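You operate a simulated robot arm through the tools that you are given. There is no shell and no other tool.

Carry out the task below with a simulated robot arm. There is one attempt and no reset: what you move stays moved.

TASK
Wire the stop switch with the blue peg and test it.
Fine: peg from the steel shelf into the brass cup by the brown slide, slide to its stop (within 3 mm), the red knob beside it off, green button till the yellow lamp lights. Keep fingers out of what closes; harm nothing.

The check looks at the end state, three seconds after you hand in, the way a careful person would. Anything else that was tipped, shoved, dropped, spilled or broken makes it a failure.

THE ROBOT
A 7-joint arm with a three-finger gripper, fixed in place. Base frame: the origin is at the foot of the arm, x ahead of it, y to its left, z up. Units: mm, degrees, N and s.
Its first joint turns from -166.0 to 166.0 degrees. Payload 2.69 kg.
The TCP is the grasp point between the finger pads, 30 mm short of the fingertips. In the tool frame z runs along the fingers and y along their closing line. The gripper opens to 128 mm. The gripper's body begins 117 mm behind the TCP.
Orientation is that of the tool frame in the base frame, as a unit quaternion [x, y, z, w]. With the fingers straight down and closing along the base's y, the tool's x points along the base's -x, its y along +y and its z along -z.

THE INTERFACE
- The arm moves only by the tool play_rows. Its arguments are lists of equal length, an entry for each row: "dr": the turn, a rotation vector about the tool's x, y, z in degrees, a list of three; "translation": the shift along the tool's x, y, z in mm, a list of three; "hand": the finger opening in mm, from 0 to 128. In form: {"dr": [[wx, wy, wz], ...], "translation": [[tx, ty, tz], ...], "hand": [hand, ...]}. A call has 1 to 20 rows; each row is the pose to reach, as a shift and turn from the pose commanded when the call began, along the tool's axes at that moment. A row lasts 0.2 s, in which the tool goes at most 50 mm and 8.6 degrees; a call with a longer step from one row to the next is refused whole, and so is a gripper value outside its range. Where a pose cannot be reached the arm comes as near as it can. A force on the tool above 70 N (or 10 N above the force at the start of the call, whichever is more), or a blocked arm, ends the call early, and 0.2 s more pass. The fingers move at their own pace and stop on an object; they squeeze with about 35 N. The grip force told is the motor's: it shows also when the fingers shut on nothing. Time passes only in rows, and 0.2 s behind the last, so rows that repeat a pose let the fingers close. The reply holds the time, the measured pose of the TCP, the force on the tool along the base axes, the opening and the grip force, in the units named above and with some noise, with the torque about the TCP (base axes, N m) and any sound that the robot's microphone picked up, and new pictures: "views" is both (left out), scene, wrist or none.
- Cameras (640 x 400 px; columns grow to the right, rows downward): "scene" is fixed at [44.8, 503.3, 1830]; the picture's right is [-0.25, -0.97, 0.00], its down [-0.67, 0.17, -0.72] and it looks along [0.70, -0.18, -0.69] (base axes); focal length 323 px, centre (320, 200). "wrist" rides on the gripper at [58, 54, -131] in the tool frame; the picture's right is [-0.68, 0.74, 0.00], its down [-0.62, -0.57, -0.55] and it looks along [-0.40, -0.37, 0.84] (tool axes); focal length 234 px, centre (320, 200). There is no depth. A picture from a camera that has moved, and an enlarged one, comes with that camera's place and axes in the base frame and with its lens. The place of the scene camera against the robot may be out by one fixed shift of up to 12 mm in any direction.
- slide_trunk(by): slides the trunk up (or, below 0, down) by that many mm; the arm rides with it, the base frame stays. It gives what a move gives, with no picture.
- enlarge(camera, box): a new picture of the part [left, top, right, bottom] of that camera's present view, enlarged. The clock stands still meanwhile.
- sign_off(): hands the job in; it is judged then, once.

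Places have to be worked out from the pictures, the camera data and where the tool is seen. Open the gripper and draw the arm clear of the work before you hand the job in, unless the task says otherwise.

The tools are called after "Call:" as name(argument=value, ...) on one line, values as JSON. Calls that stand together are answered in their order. play_rows: Moves the arm, as the interface text tells. Its arguments: {"type":"object","properties":{"dr":{"type":"array","items":{"type":"array","items":{"type":"number"}}},"translation":{"type":"array","items":{"type":"array","items":{"type":"number"}}},"hand":{"type":"array","items":{"type":"number"}},"views":{"type":"string","enum":["both","scene","wrist","none"]}},"required":["dr","translation","hand"]} The other tools are called the same way: slide_trunk (by) slides the trunk up or down; enlarge (camera, box) takes an enlarged picture of a part of a camera's view; sign_off () hands the job in.

At the start:

```text
time_s: 0.0
tool_pos: [641.6, -34.4, 1395.9]
orientation: [0.0, 1.0, 0.0, 0.0]
force: [0.0, 0.7, -0.6]
moment: [0.02, -0.01, 0.0]
gripper_width: 128.1
grip_force: 0.0
trunk travel left (down, up): [-175.0, 175.0]
```

scene: 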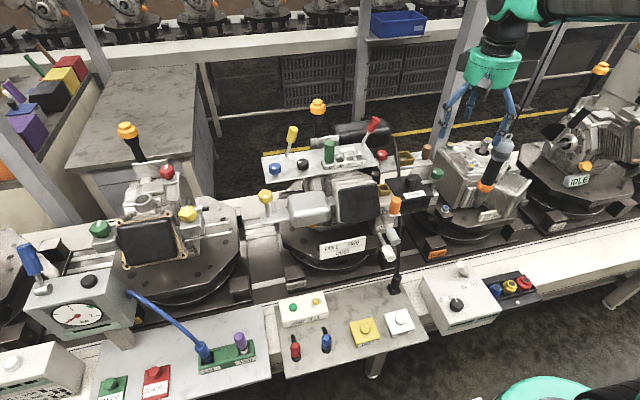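
wrist: 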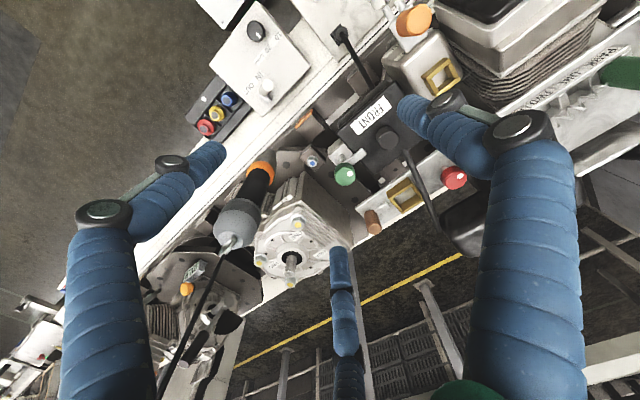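

The scene shows a steel shelf with pegs and knobs around the middle machine; I need closer views to identify the blue peg, brass cups, brown slide, red knob, green button and yellow lamp. I enlarge several parts.

Call:
enlarge(camera="scene", box=[250, 90, 450, 215])

Call:
enlarge(camera="scene", box=[360, 120, 460, 220])

Call:
enlarge(camera="scene", box=[80, 260, 440, 400])

Call:
enlarge(camera="wrist", box=[260, 0, 580, 250])

```text
3.20 times, centred on (350, 152) of scene
camera zoom: at [44.8, 503.3, 1830.0], right [-0.25, -0.97, 0.0], down [-0.67, 0.17, -0.72], along [0.7, -0.18, -0.69], focal length 1034 px, centre (224, 352)
```

zoom: 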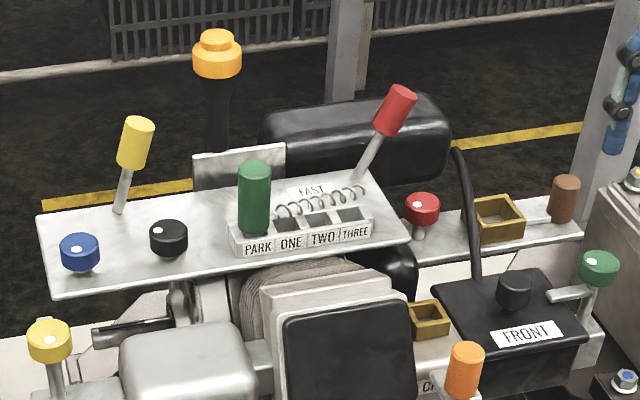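

```text
4.00 times, centred on (410, 170) of scene
camera zoom: at [44.8, 503.3, 1830.0], right [-0.25, -0.97, 0.0], down [-0.67, 0.17, -0.72], along [0.7, -0.18, -0.69], focal length 1292 px, centre (-40, 320)
```

zoom: 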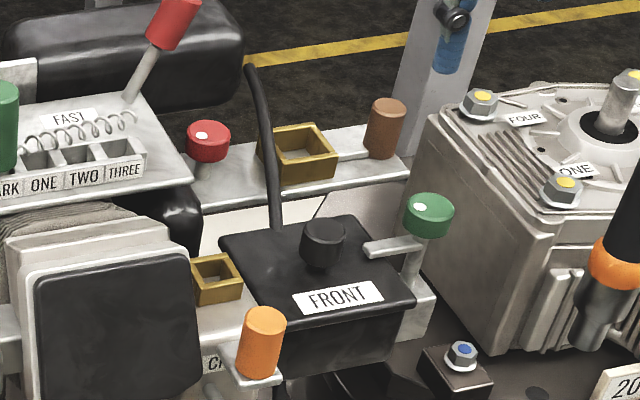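

```text
1.78 times, centred on (260, 330) of scene
camera zoom: at [44.8, 503.3, 1830.0], right [-0.25, -0.97, 0.0], down [-0.67, 0.17, -0.72], along [0.7, -0.18, -0.69], focal length 574 px, centre (427, -31)
```

zoom: 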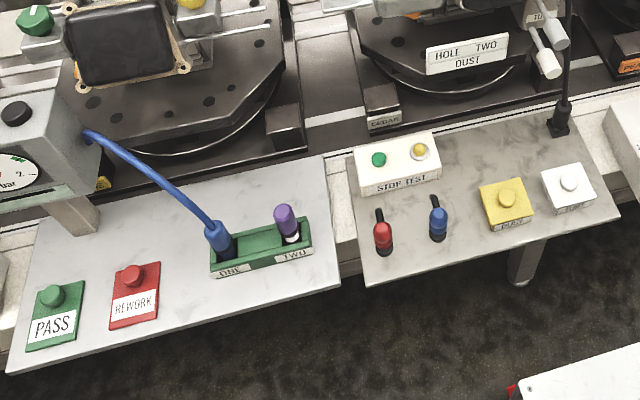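

```text
1.60 times, centred on (420, 125) of wrist
camera zoom: at [582.9, 19.9, 1526.1], right [0.68, 0.74, 0.0], down [0.62, -0.57, 0.55], along [0.4, -0.37, -0.84], focal length 375 px, centre (160, 320)
```

zoom: 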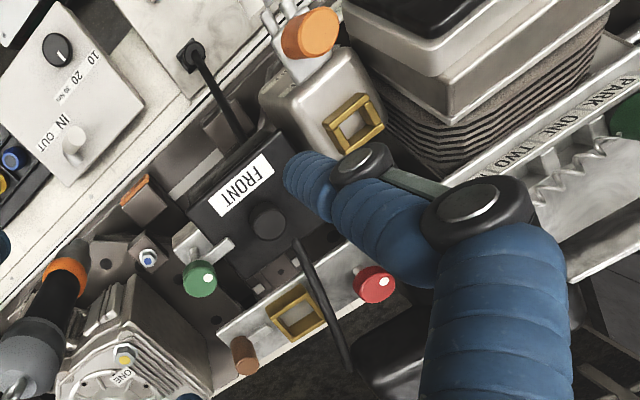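

The STOP TEST box (green button, yellow lamp) and loose red/blue pegs sit on the steel shelf at roughly x≈370, y≈400; the brown slide with its brass cup and red knob is about (870, -15, 1140). I move the hand high and to the left to look down at the shelf.

Call:
play_rows(dr=[[0, 0, 0], [0, 0, 0], [0, 0, 0], [0, 0, 0], [0, 0, 0], [0, 0, 0], [0, 0, 0], [0, 0, 0], [0, 0, 0], [0, 0, 0], [0, 0, 0], [0, 0, 0], [0, 0, 0], [0, 0, 0], [0, 0, 0]], translation=[[25, 36, 0], [50, 72, 0], [75, 108, 0], [100, 144, 0], [125, 180, 0], [150, 216, 0], [175, 252, 0], [200, 288, 0], [225, 324, 10], [250, 360, 20], [275, 396, 35], [300, 432, 50], [325, 468, 70], [340, 500, 90], [345, 515, 96]], hand=[128, 128, 128, 128, 128, 128, 128, 128, 128, 128, 128, 128, 128, 128, 128])

```text
time_s: 3.2
tool_pos: [296.7, 478.4, 1298.9]
orientation: [0.0, 1.0, 0.0, -0.001]
force: [0.3, 0.4, 0.4]
moment: [-0.05, 0.01, 0.0]
gripper_width: 127.9
grip_force: 0.0
trunk travel left (down, up): [-175.0, 175.0]
camera wrist: at [237.7, 533.6, 1429.4], right [0.68, 0.74, 0.0], down [0.62, -0.57, 0.55], along [0.4, -0.37, -0.84], focal length 234 px, centre (320, 200)
```

scene: 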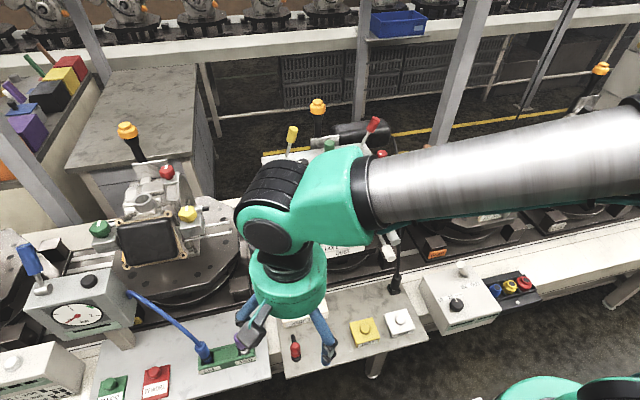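
wrist: 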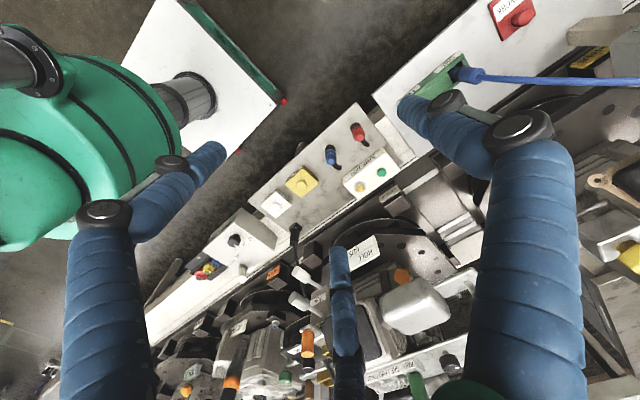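

The shelf with both pegs is visible in the wrist view; I enlarge it to see the pegs' shape and the test box.

Call:
enlarge(camera="wrist", box=[280, 100, 408, 180])

Call:
enlarge(camera="wrist", box=[240, 90, 420, 220])

```text
5.00 times, centred on (344, 140) of wrist
camera zoom: at [237.7, 533.6, 1429.4], right [0.68, 0.74, 0.0], down [0.62, -0.57, 0.55], along [0.4, -0.37, -0.84], focal length 1171 px, centre (200, 500)
```

zoom: 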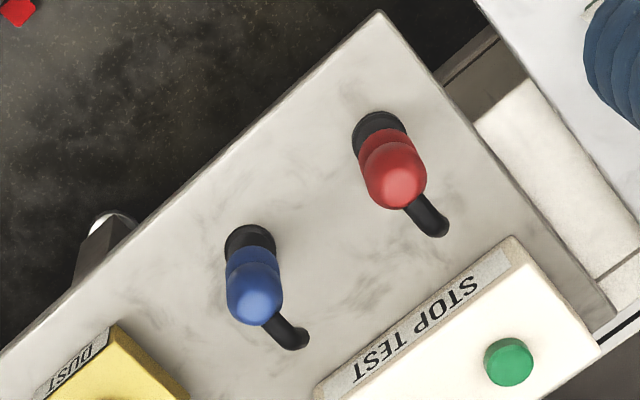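

```text
3.08 times, centred on (330, 155) of wrist
camera zoom: at [237.7, 533.6, 1429.4], right [0.68, 0.74, 0.0], down [0.62, -0.57, 0.55], along [0.4, -0.37, -0.84], focal length 720 px, centre (289, 338)
```

zoom: 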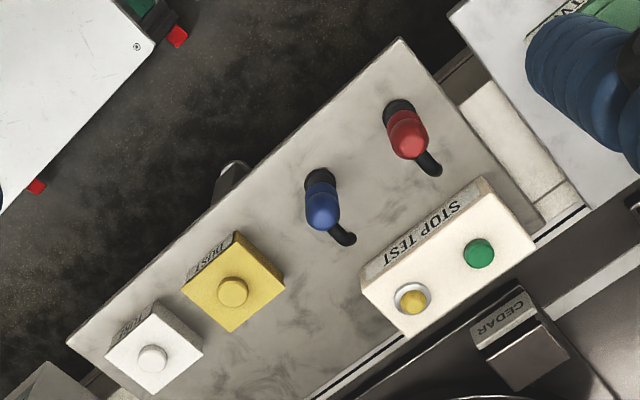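

Rough triangulation puts the blue peg at about (450, 380), shelf top near z≈740 and the peg standing upright with a black tail pointing +x. I descend for a closer view before committing.

Call:
play_rows(dr=[[0, 0, 0], [0, 0, 0], [0, 0, 0], [0, 0, 0], [0, 0, 0], [0, 0, 0], [0, 0, 0], [0, 0, 0]], translation=[[-7, -1, 40], [-14, -3, 80], [-22, -4, 120], [-30, -6, 160], [-37, -7, 200], [-45, -8, 240], [-52, -10, 280], [-59, -11, 319]], hand=[128, 128, 128, 128, 128, 128, 128, 128])

```text
time_s: 5.0
tool_pos: [359.7, 472.1, 980.6]
orientation: [0.0, 1.0, 0.0, 0.0]
force: [0.1, -0.9, -0.5]
moment: [0.0, 0.01, 0.02]
gripper_width: 127.7
grip_force: 0.1
trunk travel left (down, up): [-175.0, 175.0]
camera wrist: at [300.3, 526.6, 1110.4], right [0.68, 0.74, 0.0], down [0.62, -0.57, 0.55], along [0.4, -0.37, -0.84], focal length 234 px, centre (320, 200)
```

scene: 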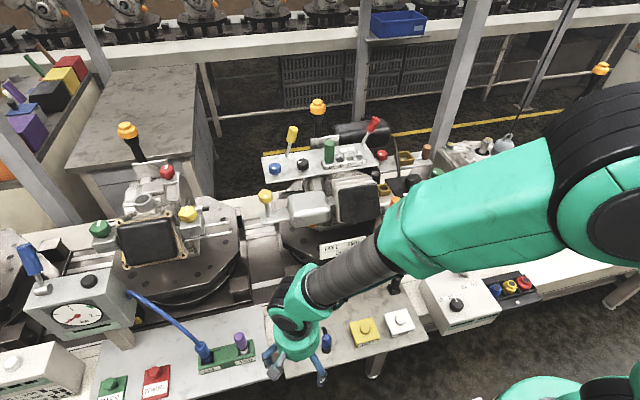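
wrist: 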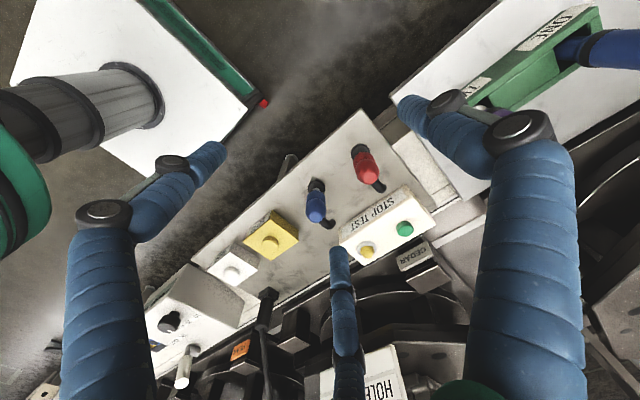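

The peg is now centred in the wrist view; I enlarge for detail.

Call:
enlarge(camera="wrist", box=[270, 120, 430, 270])

Call:
enlarge(camera="wrist", box=[288, 165, 352, 240])

Call:
enlarge(camera="scene", box=[280, 310, 420, 400])

```text
2.67 times, centred on (350, 195) of wrist
camera zoom: at [300.3, 526.6, 1110.4], right [0.68, 0.74, 0.0], down [0.62, -0.57, 0.55], along [0.4, -0.37, -0.84], focal length 624 px, centre (240, 213)
```

zoom: 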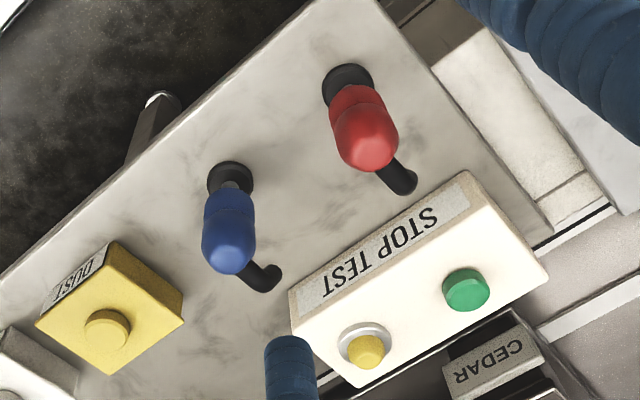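

```text
5.33 times, centred on (320, 202) of wrist
camera zoom: at [300.3, 526.6, 1110.4], right [0.68, 0.74, 0.0], down [0.62, -0.57, 0.55], along [0.4, -0.37, -0.84], focal length 1249 px, centre (320, 187)
```

zoom: 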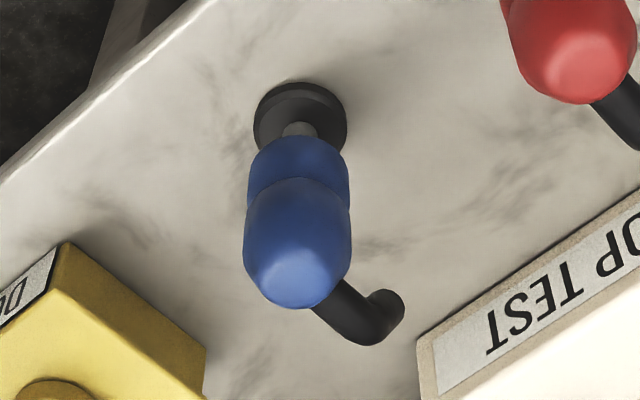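

```text
4.44 times, centred on (350, 355) of scene
camera zoom: at [44.8, 503.3, 1830.0], right [-0.25, -0.97, 0.0], down [-0.67, 0.17, -0.72], along [0.7, -0.18, -0.69], focal length 1436 px, centre (187, -489)
```

zoom: 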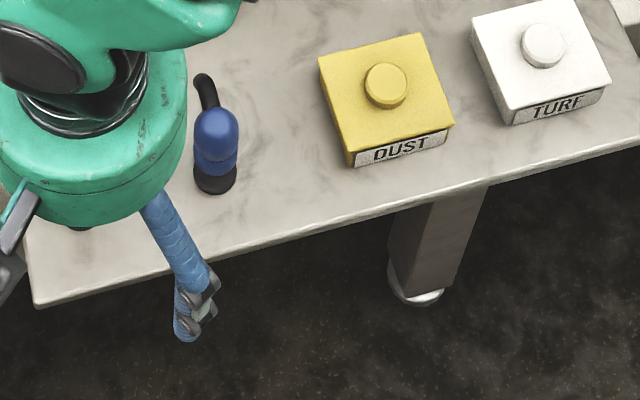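

The blue peg stands upright at about (454, 375), blue body from z≈772 to ≈819, ~31 mm wide, on a pin, tail toward +x. Before grasping I want a close look at the cup, slide and knob, so I rise and move there with open empty fingers.

Call:
play_rows(dr=[[0, 0, 0], [0, 0, 0], [0, 0, 0], [0, 0, 0], [0, 0, 0], [0, 0, 0], [0, 0, 0], [0, 0, 0], [0, 0, 0], [0, 0, 0], [0, 0, 0], [0, 0, 0], [0, 0, 0], [0, 0, 0], [0, 0, 0], [0, 0, 0], [0, 0, 0], [0, 0, 0], [0, 0, 0], [0, 0, 0]], translation=[[0, 0, -48], [0, 0, -97], [0, 0, -146], [0, 0, -195], [0, 0, -244], [0, 0, -293], [0, 0, -342], [0, 0, -390], [0, -10, -405], [-26, -45, -410], [-54, -80, -410], [-82, -115, -410], [-110, -150, -410], [-138, -185, -410], [-166, -220, -410], [-194, -256, -410], [-222, -292, -410], [-252, -330, -410], [-282, -368, -410], [-312, -406, -410]], hand=[128, 128, 128, 128, 128, 128, 128, 128, 128, 128, 128, 128, 128, 128, 128, 128, 128, 128, 128, 128], views="both")

```text
time_s: 9.2
tool_pos: [670.0, 62.0, 1389.5]
orientation: [0.0, 1.0, 0.0, 0.0]
force: [-0.4, -0.7, 0.0]
moment: [0.01, 0.0, -0.02]
gripper_width: 128.0
grip_force: 0.0
trunk travel left (down, up): [-175.0, 175.0]
camera wrist: at [611.8, 115.5, 1519.4], right [0.68, 0.74, 0.0], down [0.62, -0.57, 0.55], along [0.4, -0.37, -0.84], focal length 234 px, centre (320, 200)
```

scene: 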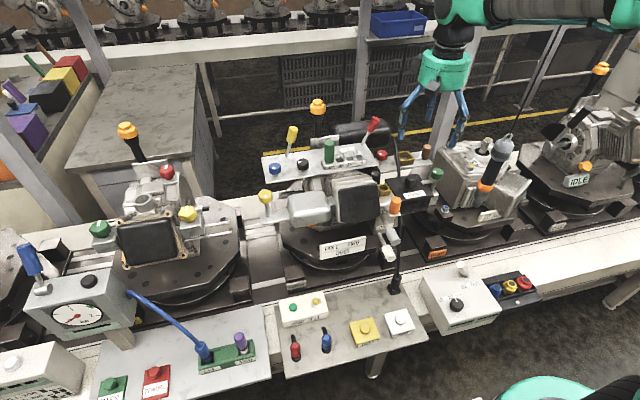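
wrist: 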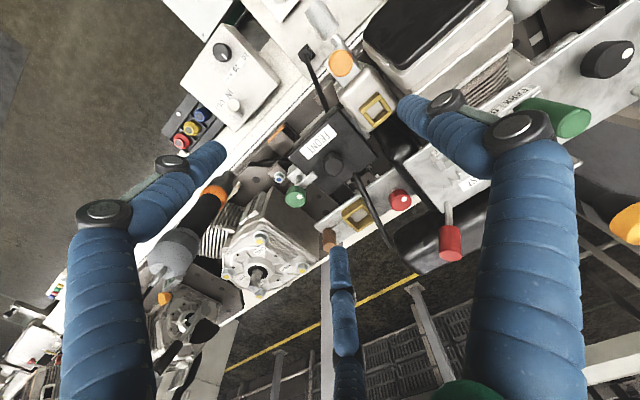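

Red lever's handle top is near (925, 93, 1263), so I keep clear of it, and move closer above the cup region for a detailed wrist view.

Call:
play_rows(dr=[[0, 0, 0], [0, 0, 0], [0, 0, 0], [0, 0, 0], [0, 0, 0]], translation=[[-28, -9, 24], [-56, -18, 48], [-84, -27, 72], [-111, -36, 97], [-137, -44, 121]], hand=[128, 128, 128, 128, 128], views="wrist")

Call:
enlarge(camera="wrist", box=[230, 100, 430, 225])

Call:
enlarge(camera="wrist", box=[270, 180, 430, 280])

```text
time_s: 10.4
tool_pos: [805.9, 19.3, 1269.2]
orientation: [-0.001, 1.0, -0.001, -0.001]
force: [-0.6, -0.1, -0.5]
moment: [-0.01, -0.01, 0.04]
gripper_width: 127.9
grip_force: 0.0
trunk travel left (down, up): [-175.0, 175.0]
camera wrist: at [746.9, 72.9, 1400.6], right [0.68, 0.74, 0.0], down [0.62, -0.57, 0.55], along [0.4, -0.37, -0.84], focal length 234 px, centre (320, 200)
```

wrist: 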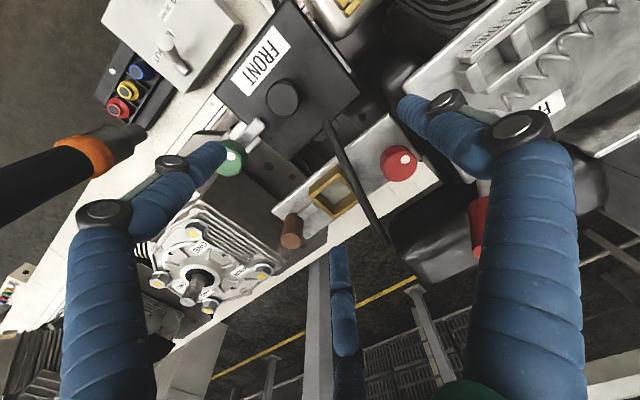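

```text
3.20 times, centred on (330, 162) of wrist
camera zoom: at [746.9, 72.9, 1400.6], right [0.68, 0.74, 0.0], down [0.62, -0.57, 0.55], along [0.4, -0.37, -0.84], focal length 749 px, centre (288, 320)
```

zoom: 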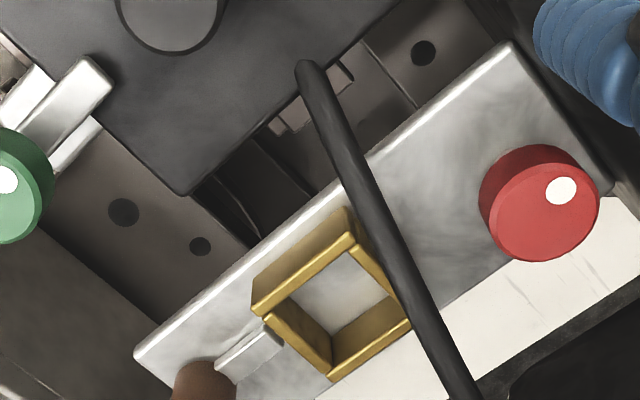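

```text
4.00 times, centred on (350, 230) of wrist
camera zoom: at [746.9, 72.9, 1400.6], right [0.68, 0.74, 0.0], down [0.62, -0.57, 0.55], along [0.4, -0.37, -0.84], focal length 937 px, centre (200, 80)
```

zoom: 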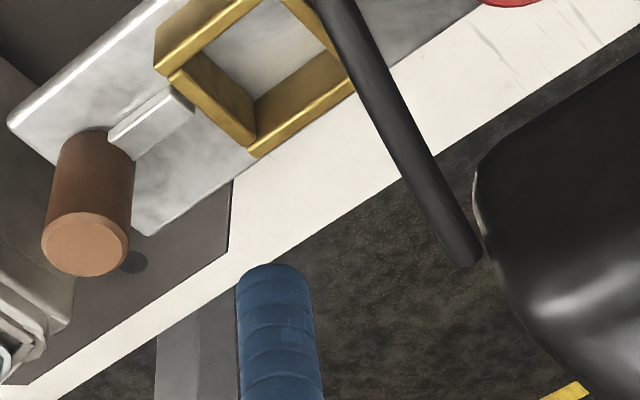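

The brass cup is an open square box about 48 mm wide centred near (878, -21), top z≈1146, with a thin black rod passing just over its +y edge; the brown slide's tongue enters from the -y side. I enlarge the red knob and cup more for labels and details.

Call:
enlarge(camera="wrist", box=[370, 130, 434, 190])

Call:
enlarge(camera="wrist", box=[272, 160, 368, 250])

Call:
enlarge(camera="scene", box=[366, 130, 446, 180])

Call:
enlarge(camera="scene", box=[270, 285, 345, 335])

```text
6.67 times, centred on (402, 160) of wrist
camera zoom: at [746.9, 72.9, 1400.6], right [0.68, 0.74, 0.0], down [0.62, -0.57, 0.55], along [0.4, -0.37, -0.84], focal length 1561 px, centre (-227, 467)
```

zoom: 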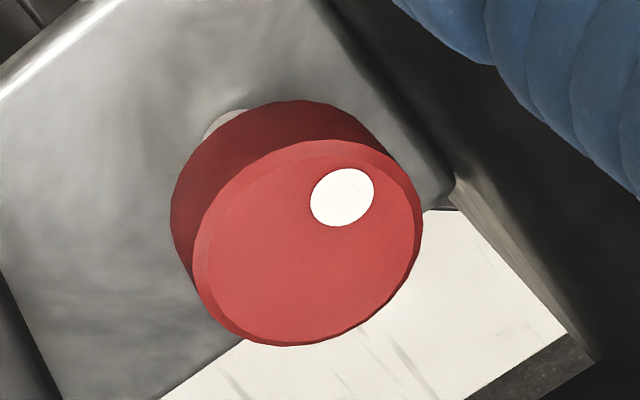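

```text
4.44 times, centred on (320, 205) of wrist
camera zoom: at [746.9, 72.9, 1400.6], right [0.68, 0.74, 0.0], down [0.62, -0.57, 0.55], along [0.4, -0.37, -0.84], focal length 1041 px, centre (320, 178)
```

zoom: 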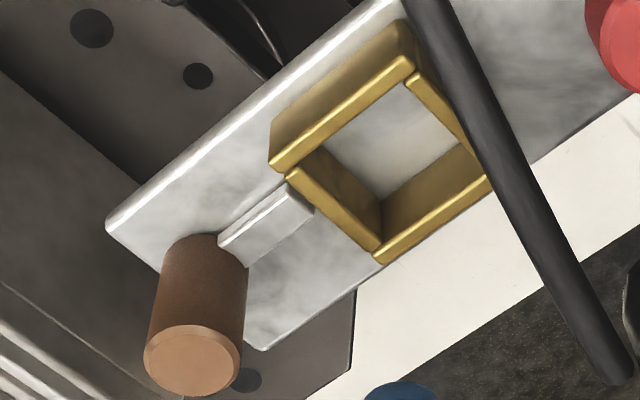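

```text
8.00 times, centred on (406, 155) of scene
camera zoom: at [44.8, 503.3, 1830.0], right [-0.25, -0.97, 0.0], down [-0.67, 0.17, -0.72], along [0.7, -0.18, -0.69], focal length 2585 px, centre (-368, 560)
```

zoom: 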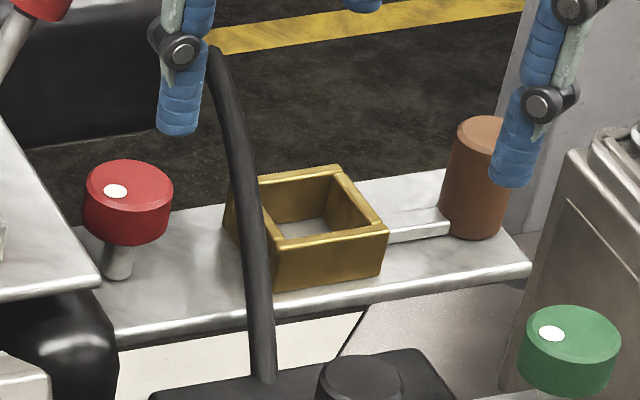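

```text
8.00 times, centred on (308, 310) of scene
camera zoom: at [44.8, 503.3, 1830.0], right [-0.25, -0.97, 0.0], down [-0.67, 0.17, -0.72], along [0.7, -0.18, -0.69], focal length 2585 px, centre (420, -680)
```

zoom: 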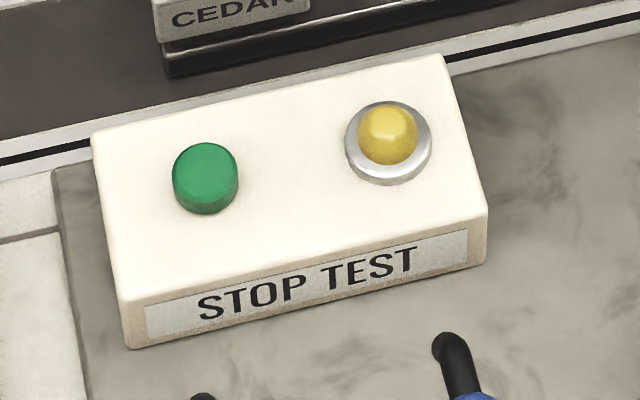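

The red knob is a 38 mm cap on a stem near (887, 64), top z≈1167. I zoom further on it and on comparable knobs to understand how it switches.

Call:
enlarge(camera="scene", box=[372, 144, 392, 168])

Call:
enlarge(camera="scene", box=[260, 145, 350, 195])

Call:
enlarge(camera="scene", box=[370, 160, 450, 225])

Call:
enlarge(camera="scene", box=[400, 250, 560, 340])

Call:
enlarge(camera="scene", box=[80, 100, 240, 250])

```text
16.00 times, centred on (382, 156) of scene
camera zoom: at [44.8, 503.3, 1830.0], right [-0.25, -0.97, 0.0], down [-0.67, 0.17, -0.72], along [0.7, -0.18, -0.69], focal length 5169 px, centre (-672, 904)
```

zoom: 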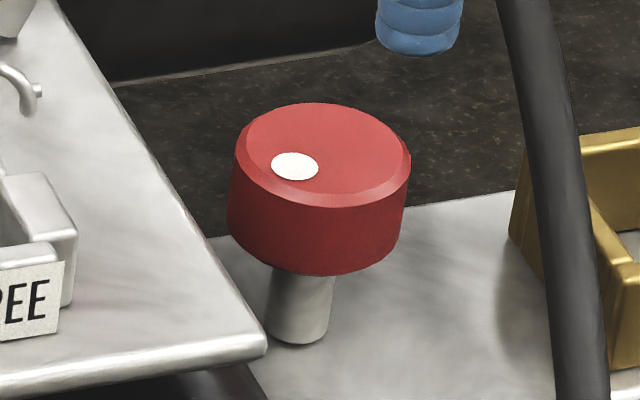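

```text
7.11 times, centred on (305, 170) of scene
camera zoom: at [44.8, 503.3, 1830.0], right [-0.25, -0.97, 0.0], down [-0.67, 0.17, -0.72], along [0.7, -0.18, -0.69], focal length 2298 px, centre (427, 413)
```

zoom: 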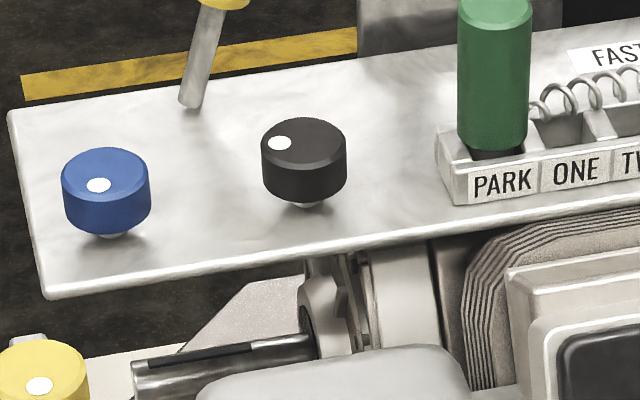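

```text
6.15 times, centred on (410, 192) of scene
camera zoom: at [44.8, 503.3, 1830.0], right [-0.25, -0.97, 0.0], down [-0.67, 0.17, -0.72], along [0.7, -0.18, -0.69], focal length 1988 px, centre (-234, 246)
```

zoom: 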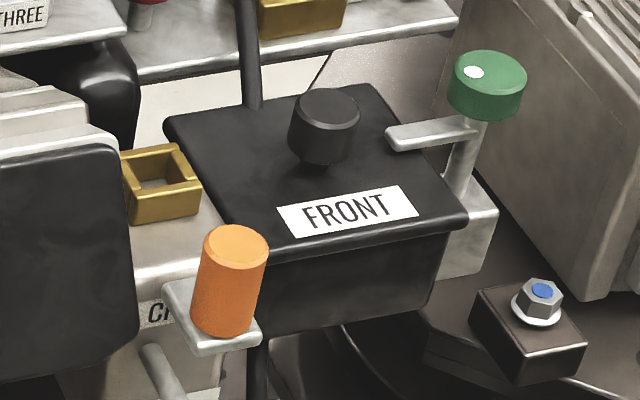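

```text
4.00 times, centred on (480, 295) of scene
camera zoom: at [44.8, 503.3, 1830.0], right [-0.25, -0.97, 0.0], down [-0.67, 0.17, -0.72], along [0.7, -0.18, -0.69], focal length 1292 px, centre (-320, -180)
```

zoom: 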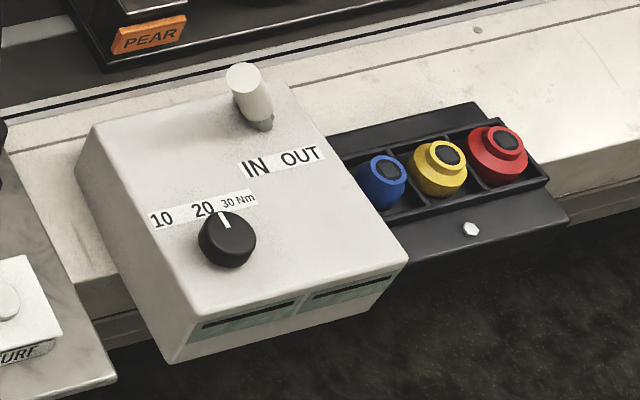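

```text
2.67 times, centred on (160, 175) of scene
camera zoom: at [44.8, 503.3, 1830.0], right [-0.25, -0.97, 0.0], down [-0.67, 0.17, -0.72], along [0.7, -0.18, -0.69], focal length 862 px, centre (747, 267)
```

zoom: 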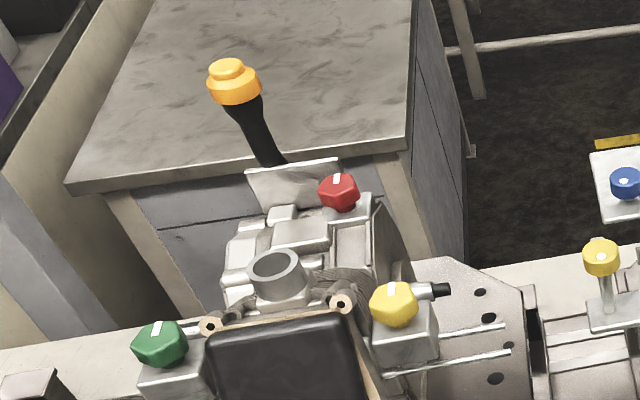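

Red knob stands out on a long stem while the blue/black ones sit low – it looks like a push-pull knob that is "out". I now yaw the hand 90° to view the cup, tongue and slide from the -y side (also the pose I plan for inserting, fingers clear of the black rod).

Call:
play_rows(dr=[[0, 0, -7.5], [0, 0, -15], [0, 0, -22.5], [0, 0, -30], [0, 0, -37.5], [0, 0, -45], [0, 0, -52.5], [0, 0, -60], [0, 0, -67.5], [0, 0, -75], [0, 0, -82.5], [0, 0, -90]], translation=[[0, -8, -20], [-1, -17, -20], [-2, -26, -20], [-4, -35, -20], [-5, -44, -20], [-7, -53, -20], [-8, -62, -20], [-9, -71, -20], [-10, -80, -20], [-12, -89, -20], [-13, -97, -20], [-14, -104, -20]], hand=[128, 128, 128, 128, 128, 128, 128, 128, 128, 128, 128, 128], views="both")

```text
time_s: 13.0
tool_pos: [818.5, -83.8, 1289.4]
orientation: [0.708, -0.706, 0.0, 0.001]
force: [0.0, 0.3, 0.8]
moment: [0.01, 0.0, 0.01]
gripper_width: 127.8
grip_force: 0.1
trunk travel left (down, up): [-175.0, 175.0]
camera wrist: at [764.1, -142.0, 1420.1], right [-0.74, 0.68, 0.0], down [0.56, 0.62, 0.55], along [0.37, 0.4, -0.84], focal length 234 px, centre (320, 200)
```

scene: 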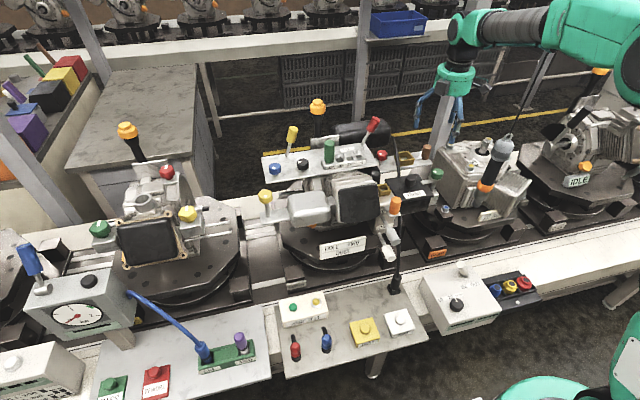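
wrist: 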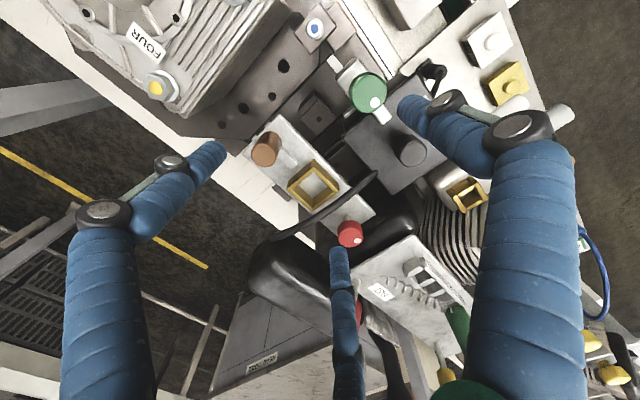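

The 90° yaw works. I enlarge the cup, tongue and slide from this side.

Call:
enlarge(camera="wrist", box=[240, 120, 368, 200])

Call:
enlarge(camera="wrist", box=[265, 150, 345, 215])

Call:
enlarge(camera="wrist", box=[240, 100, 400, 250])

```text
5.00 times, centred on (304, 160) of wrist
camera zoom: at [764.1, -142.0, 1420.1], right [-0.74, 0.68, 0.0], down [0.56, 0.62, 0.55], along [0.37, 0.4, -0.84], focal length 1171 px, centre (400, 400)
```

zoom: 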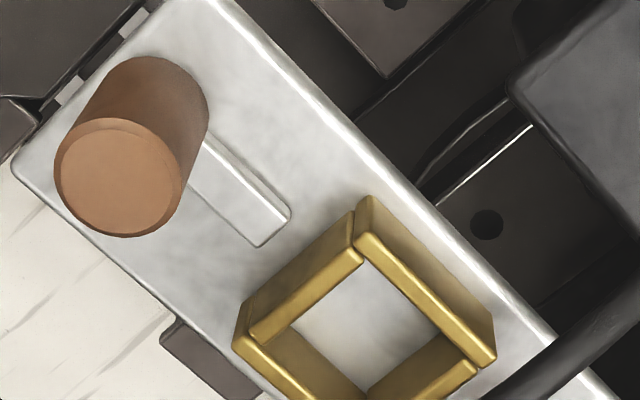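

```text
6.15 times, centred on (305, 182) of wrist
camera zoom: at [764.1, -142.0, 1420.1], right [-0.74, 0.68, 0.0], down [0.56, 0.62, 0.55], along [0.37, 0.4, -0.84], focal length 1441 px, centre (412, 308)
```

zoom: 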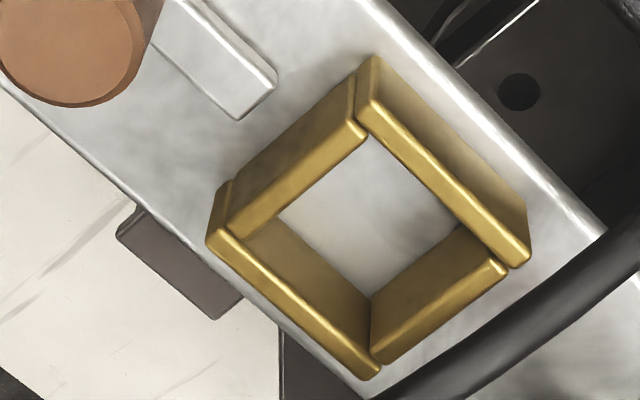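

```text
2.67 times, centred on (320, 175) of wrist
camera zoom: at [764.1, -142.0, 1420.1], right [-0.74, 0.68, 0.0], down [0.56, 0.62, 0.55], along [0.37, 0.4, -0.84], focal length 624 px, centre (320, 267)
```

zoom: 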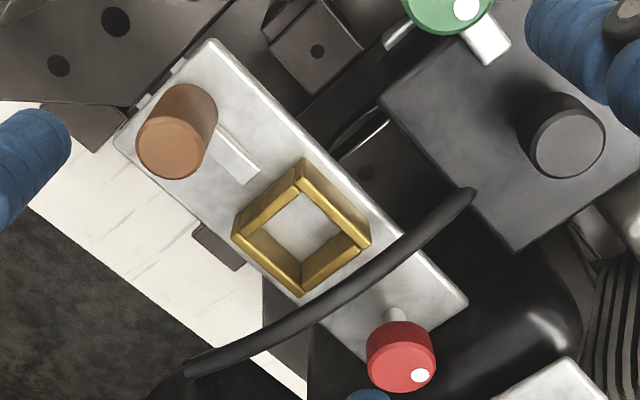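

Two wrist views put the cup centre near (885, -26), cup top z≈1137, the rod at y≈6 beside it, the brown knob near (885, -110) with its tongue about 13 mm short of the cup, and the red knob near (890, 64). Now I rise, yaw back and travel to above the blue peg.

Call:
play_rows(dr=[[0, 0, 0], [0, 0, 0], [0, 0, 7.5], [0, 0, 15], [0, 0, 22.5], [0, 0, 30], [0, 0, 37.5], [0, 0, 45], [0, 0, 52.5], [0, 0, 60], [0, 0, 67.5], [0, 0, 75], [0, 0, 82.5], [0, 0, 90], [0, 0, 90]], translation=[[0, 0, -50], [0, 0, -100], [-35, 28, -100], [-71, 56, -100], [-106, 84, -100], [-141, 112, -100], [-177, 140, -100], [-212, 168, -100], [-247, 196, -100], [-283, 224, -100], [-318, 252, -100], [-353, 280, -100], [-389, 309, -100], [-424, 337, -100], [-459, 365, -100]], hand=[128, 128, 128, 128, 128, 128, 128, 128, 128, 128, 128, 128, 128, 128, 128], views="none")

Call:
play_rows(dr=[[0, 0, 0], [0, 0, 0], [0, 0, 0], [0, 0, 0], [0, 0, 0], [0, 0, 0], [0, 0, 0], [0, 0, 0], [0, 0, 0], [0, 0, 0]], translation=[[0, 0, 45], [0, 0, 90], [0, 0, 135], [0, 0, 180], [0, 0, 225], [0, 0, 270], [0, 0, 315], [0, 0, 360], [0, 0, 400], [0, 0, 440]], hand=[128, 128, 128, 128, 128, 128, 128, 128, 128, 128], views="both")

```text
time_s: 16.2
tool_pos: [455.4, 373.9, 1389.3]
orientation: [0.001, 1.0, 0.001, 0.0]
force: [-0.1, 0.5, 0.3]
moment: [0.03, -0.03, 0.01]
gripper_width: 127.9
grip_force: 0.1
trunk travel left (down, up): [-175.0, 175.0]
```

```text
time_s: 18.4
tool_pos: [453.2, 374.3, 949.8]
orientation: [0.0, 1.0, 0.0, 0.0]
force: [-0.1, -1.3, 0.5]
moment: [0.01, -0.02, 0.02]
gripper_width: 127.8
grip_force: 0.1
trunk travel left (down, up): [-175.0, 175.0]
camera wrist: at [394.3, 429.0, 1080.1], right [0.68, 0.74, 0.0], down [0.62, -0.57, 0.55], along [0.4, -0.37, -0.84], focal length 234 px, centre (320, 200)
```

scene: 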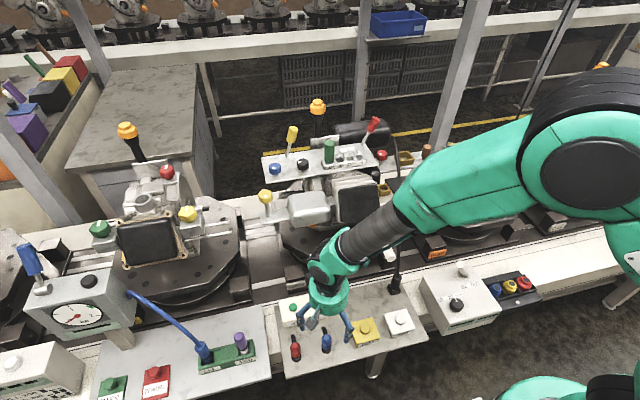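
wrist: 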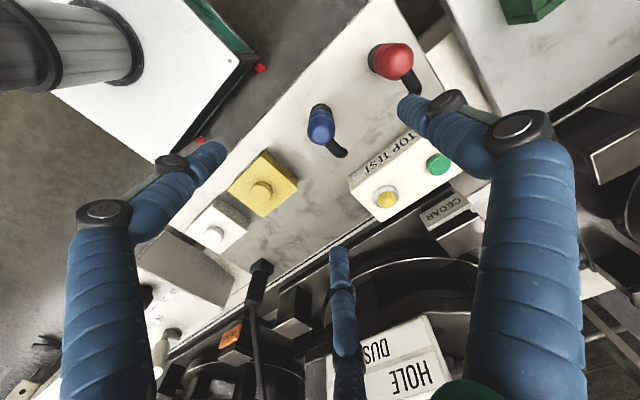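

The peg lies right on the column expected for being straight below the TCP; I enlarge to refine the alignment.

Call:
enlarge(camera="wrist", box=[280, 80, 376, 175])

Call:
enlarge(camera="scene", box=[280, 270, 400, 370])

Call:
play_rows(dr=[[0, 0, 0]], translation=[[0, 0, 0]], hand=[128], views="none")

```text
4.21 times, centred on (328, 128) of wrist
camera zoom: at [394.3, 429.0, 1080.1], right [0.68, 0.74, 0.0], down [0.62, -0.57, 0.55], along [0.4, -0.37, -0.84], focal length 986 px, centre (286, 505)
```

zoom: 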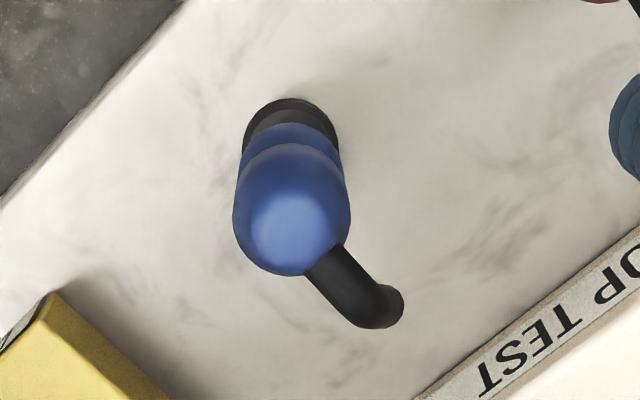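

```text
4.00 times, centred on (340, 320) of scene
camera zoom: at [44.8, 503.3, 1830.0], right [-0.25, -0.97, 0.0], down [-0.67, 0.17, -0.72], along [0.7, -0.18, -0.69], focal length 1292 px, centre (240, -280)
```

zoom: 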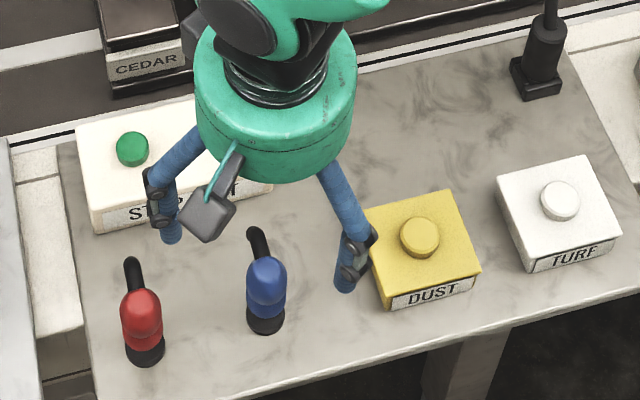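

```text
time_s: 18.8
tool_pos: [453.1, 374.8, 949.2]
orientation: [0.0, 1.0, -0.001, 0.0]
force: [-0.1, 0.7, 0.0]
moment: [-0.03, -0.02, -0.02]
gripper_width: 128.0
grip_force: 0.1
trunk travel left (down, up): [-175.0, 175.0]
```

Peg axis appears ~2 mm toward +x+y of the TCP axis. I shift slightly, narrow the fingers to 70 mm so they stay clear of the red peg and DUST box, and descend to just above the peg.

Call:
play_rows(dr=[[0, 0, 0], [0, 0, 0], [0, 0, 0], [0, 0, 0]], translation=[[-1.6, 1, 0], [-1.6, 1, 30], [-1.6, 1, 60], [-1.6, 1, 80]], hand=[70, 70, 70, 70], views="both")

Call:
enlarge(camera="wrist", box=[260, 80, 388, 200])

Call:
enlarge(camera="scene", box=[290, 300, 370, 370])

```text
time_s: 19.8
tool_pos: [456.6, 375.0, 870.5]
orientation: [0.0, 1.0, 0.0, 0.0]
force: [-0.2, 0.4, -0.2]
moment: [-0.01, 0.02, 0.01]
gripper_width: 69.9
grip_force: 0.0
trunk travel left (down, up): [-175.0, 175.0]
camera wrist: at [397.0, 430.1, 1000.6], right [0.68, 0.74, 0.0], down [0.62, -0.57, 0.55], along [0.4, -0.37, -0.84], focal length 234 px, centre (320, 200)
```

scene: 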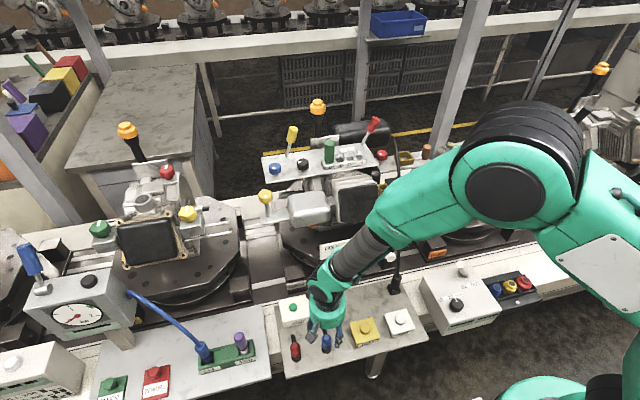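
wrist: 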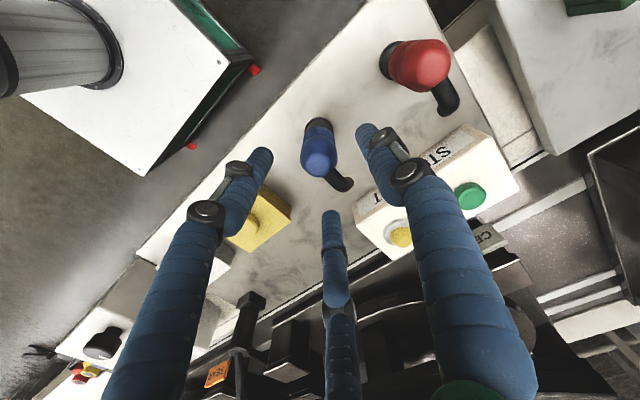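

```text
3.33 times, centred on (324, 140) of wrist
camera zoom: at [397.0, 430.1, 1000.6], right [0.68, 0.74, 0.0], down [0.62, -0.57, 0.55], along [0.4, -0.37, -0.84], focal length 781 px, centre (307, 400)
```

zoom: 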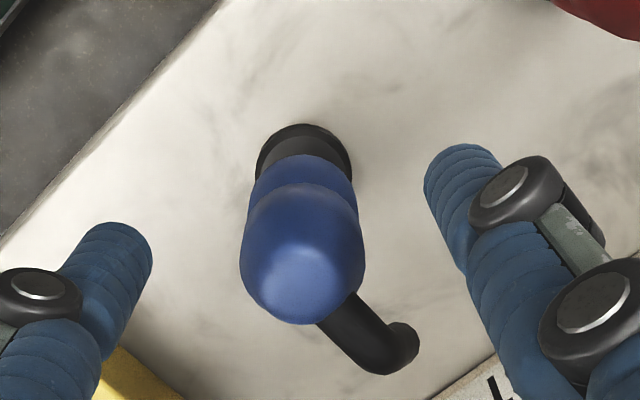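

```text
5.71 times, centred on (330, 335) of scene
camera zoom: at [44.8, 503.3, 1830.0], right [-0.25, -0.97, 0.0], down [-0.67, 0.17, -0.72], along [0.7, -0.18, -0.69], focal length 1846 px, centre (263, -571)
```

zoom: 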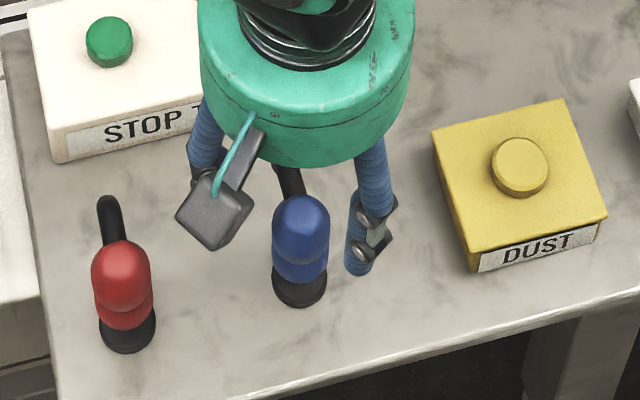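

The peg is centred between the fingers. I descend so the fingertips reach about z≈772 beside the blue body, still open, and check forces.

Call:
play_rows(dr=[[0, 0, 0], [0, 0, 0], [0, 0, 0], [0, 0, 0]], translation=[[0, 0, 25], [0, 0, 48], [0, 0, 68], [0, 0, 68]], hand=[70, 70, 70, 70], views="both")

Call:
enlarge(camera="wrist", box=[240, 100, 400, 220])

Call:
enlarge(camera="scene", box=[290, 300, 370, 370])

```text
time_s: 20.8
tool_pos: [455.1, 375.0, 802.3]
orientation: [0.0, 1.0, 0.001, 0.0]
force: [0.7, 0.6, 0.5]
moment: [-0.02, -0.01, 0.02]
gripper_width: 70.0
grip_force: 0.0
trunk travel left (down, up): [-175.0, 175.0]
camera wrist: at [397.6, 430.0, 933.1], right [0.68, 0.74, 0.0], down [0.62, -0.57, 0.55], along [0.4, -0.37, -0.84], focal length 234 px, centre (320, 200)
```

scene: 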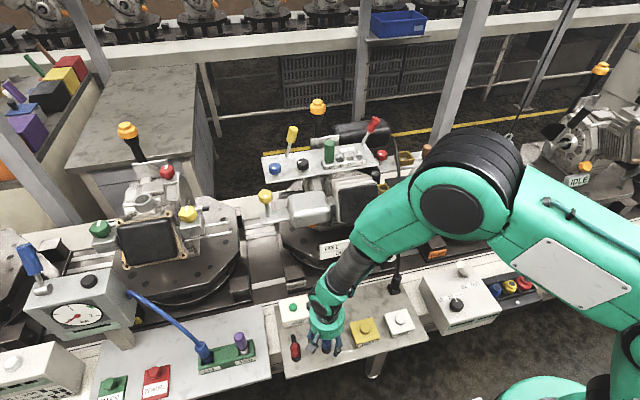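
wrist: 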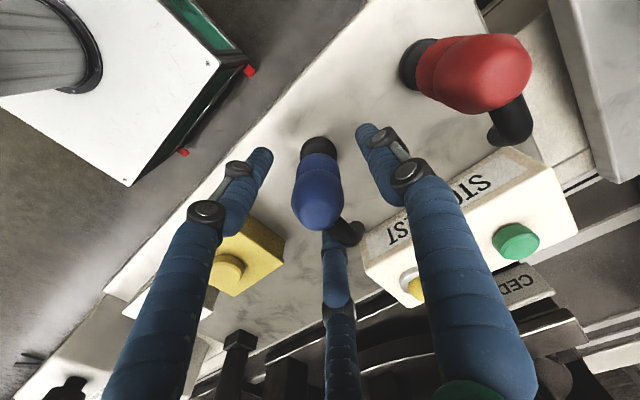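

```text
3.33 times, centred on (320, 160) of wrist
camera zoom: at [397.6, 430.0, 933.1], right [0.68, 0.74, 0.0], down [0.62, -0.57, 0.55], along [0.4, -0.37, -0.84], focal length 781 px, centre (320, 333)
```

zoom: 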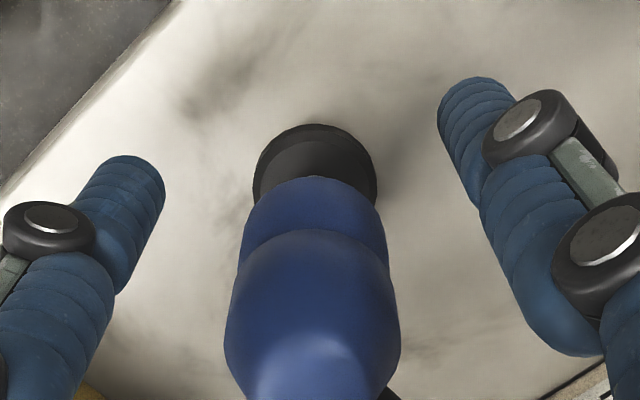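

```text
5.71 times, centred on (330, 335) of scene
camera zoom: at [44.8, 503.3, 1830.0], right [-0.25, -0.97, 0.0], down [-0.67, 0.17, -0.72], along [0.7, -0.18, -0.69], focal length 1846 px, centre (263, -571)
```

zoom: 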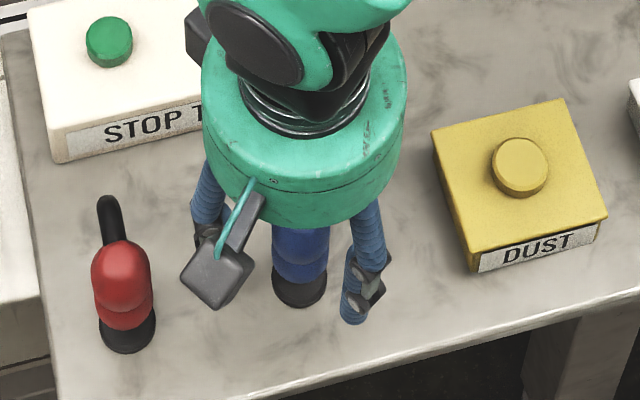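

Fingers straddle the blue body with no contact force. I close the gripper on it.

Call:
play_rows(dr=[[0, 0, 0], [0, 0, 0], [0, 0, 0], [0, 0, 0]], translation=[[0, 0, 0], [0, 0, 0], [0, 0, 0], [0, 0, 0]], hand=[45, 32, 20, 15], views="both")

Call:
enlarge(camera="wrist", box=[240, 100, 400, 260])

```text
time_s: 21.8
tool_pos: [455.8, 375.5, 802.6]
orientation: [0.001, 1.0, 0.0, 0.0]
force: [-0.3, 0.2, 0.5]
moment: [0.01, 0.01, -0.01]
gripper_width: 30.6
grip_force: 34.9
trunk travel left (down, up): [-175.0, 175.0]
camera wrist: at [397.4, 429.9, 933.2], right [0.68, 0.74, 0.0], down [0.62, -0.57, 0.55], along [0.4, -0.37, -0.84], focal length 234 px, centre (320, 200)
```

scene: 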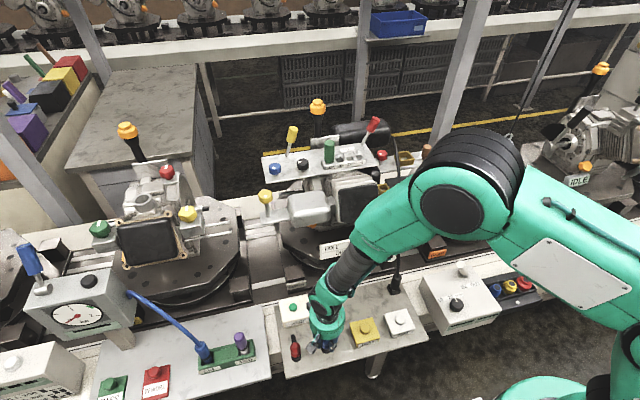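
wrist: 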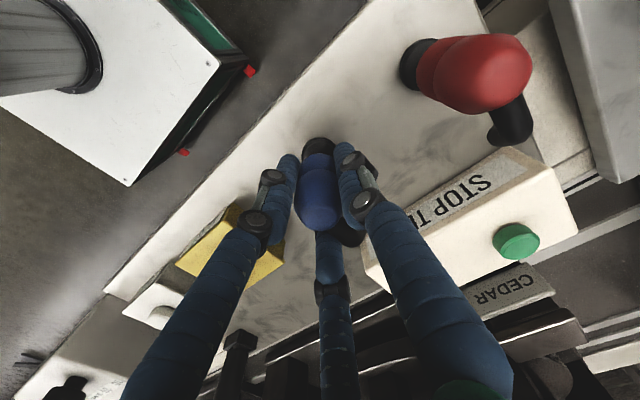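

```text
2.50 times, centred on (320, 180) of wrist
camera zoom: at [397.4, 429.9, 933.2], right [0.68, 0.74, 0.0], down [0.62, -0.57, 0.55], along [0.4, -0.37, -0.84], focal length 585 px, centre (320, 250)
```

zoom: 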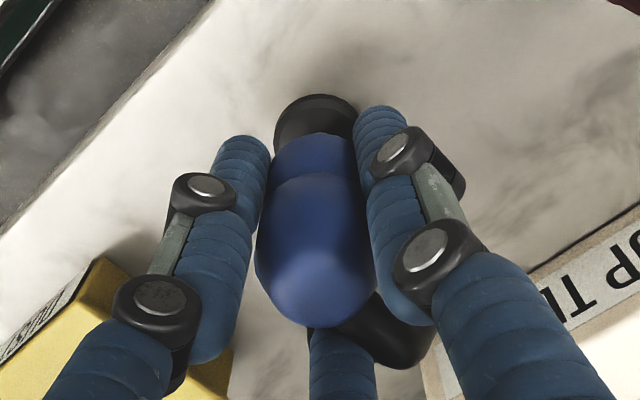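

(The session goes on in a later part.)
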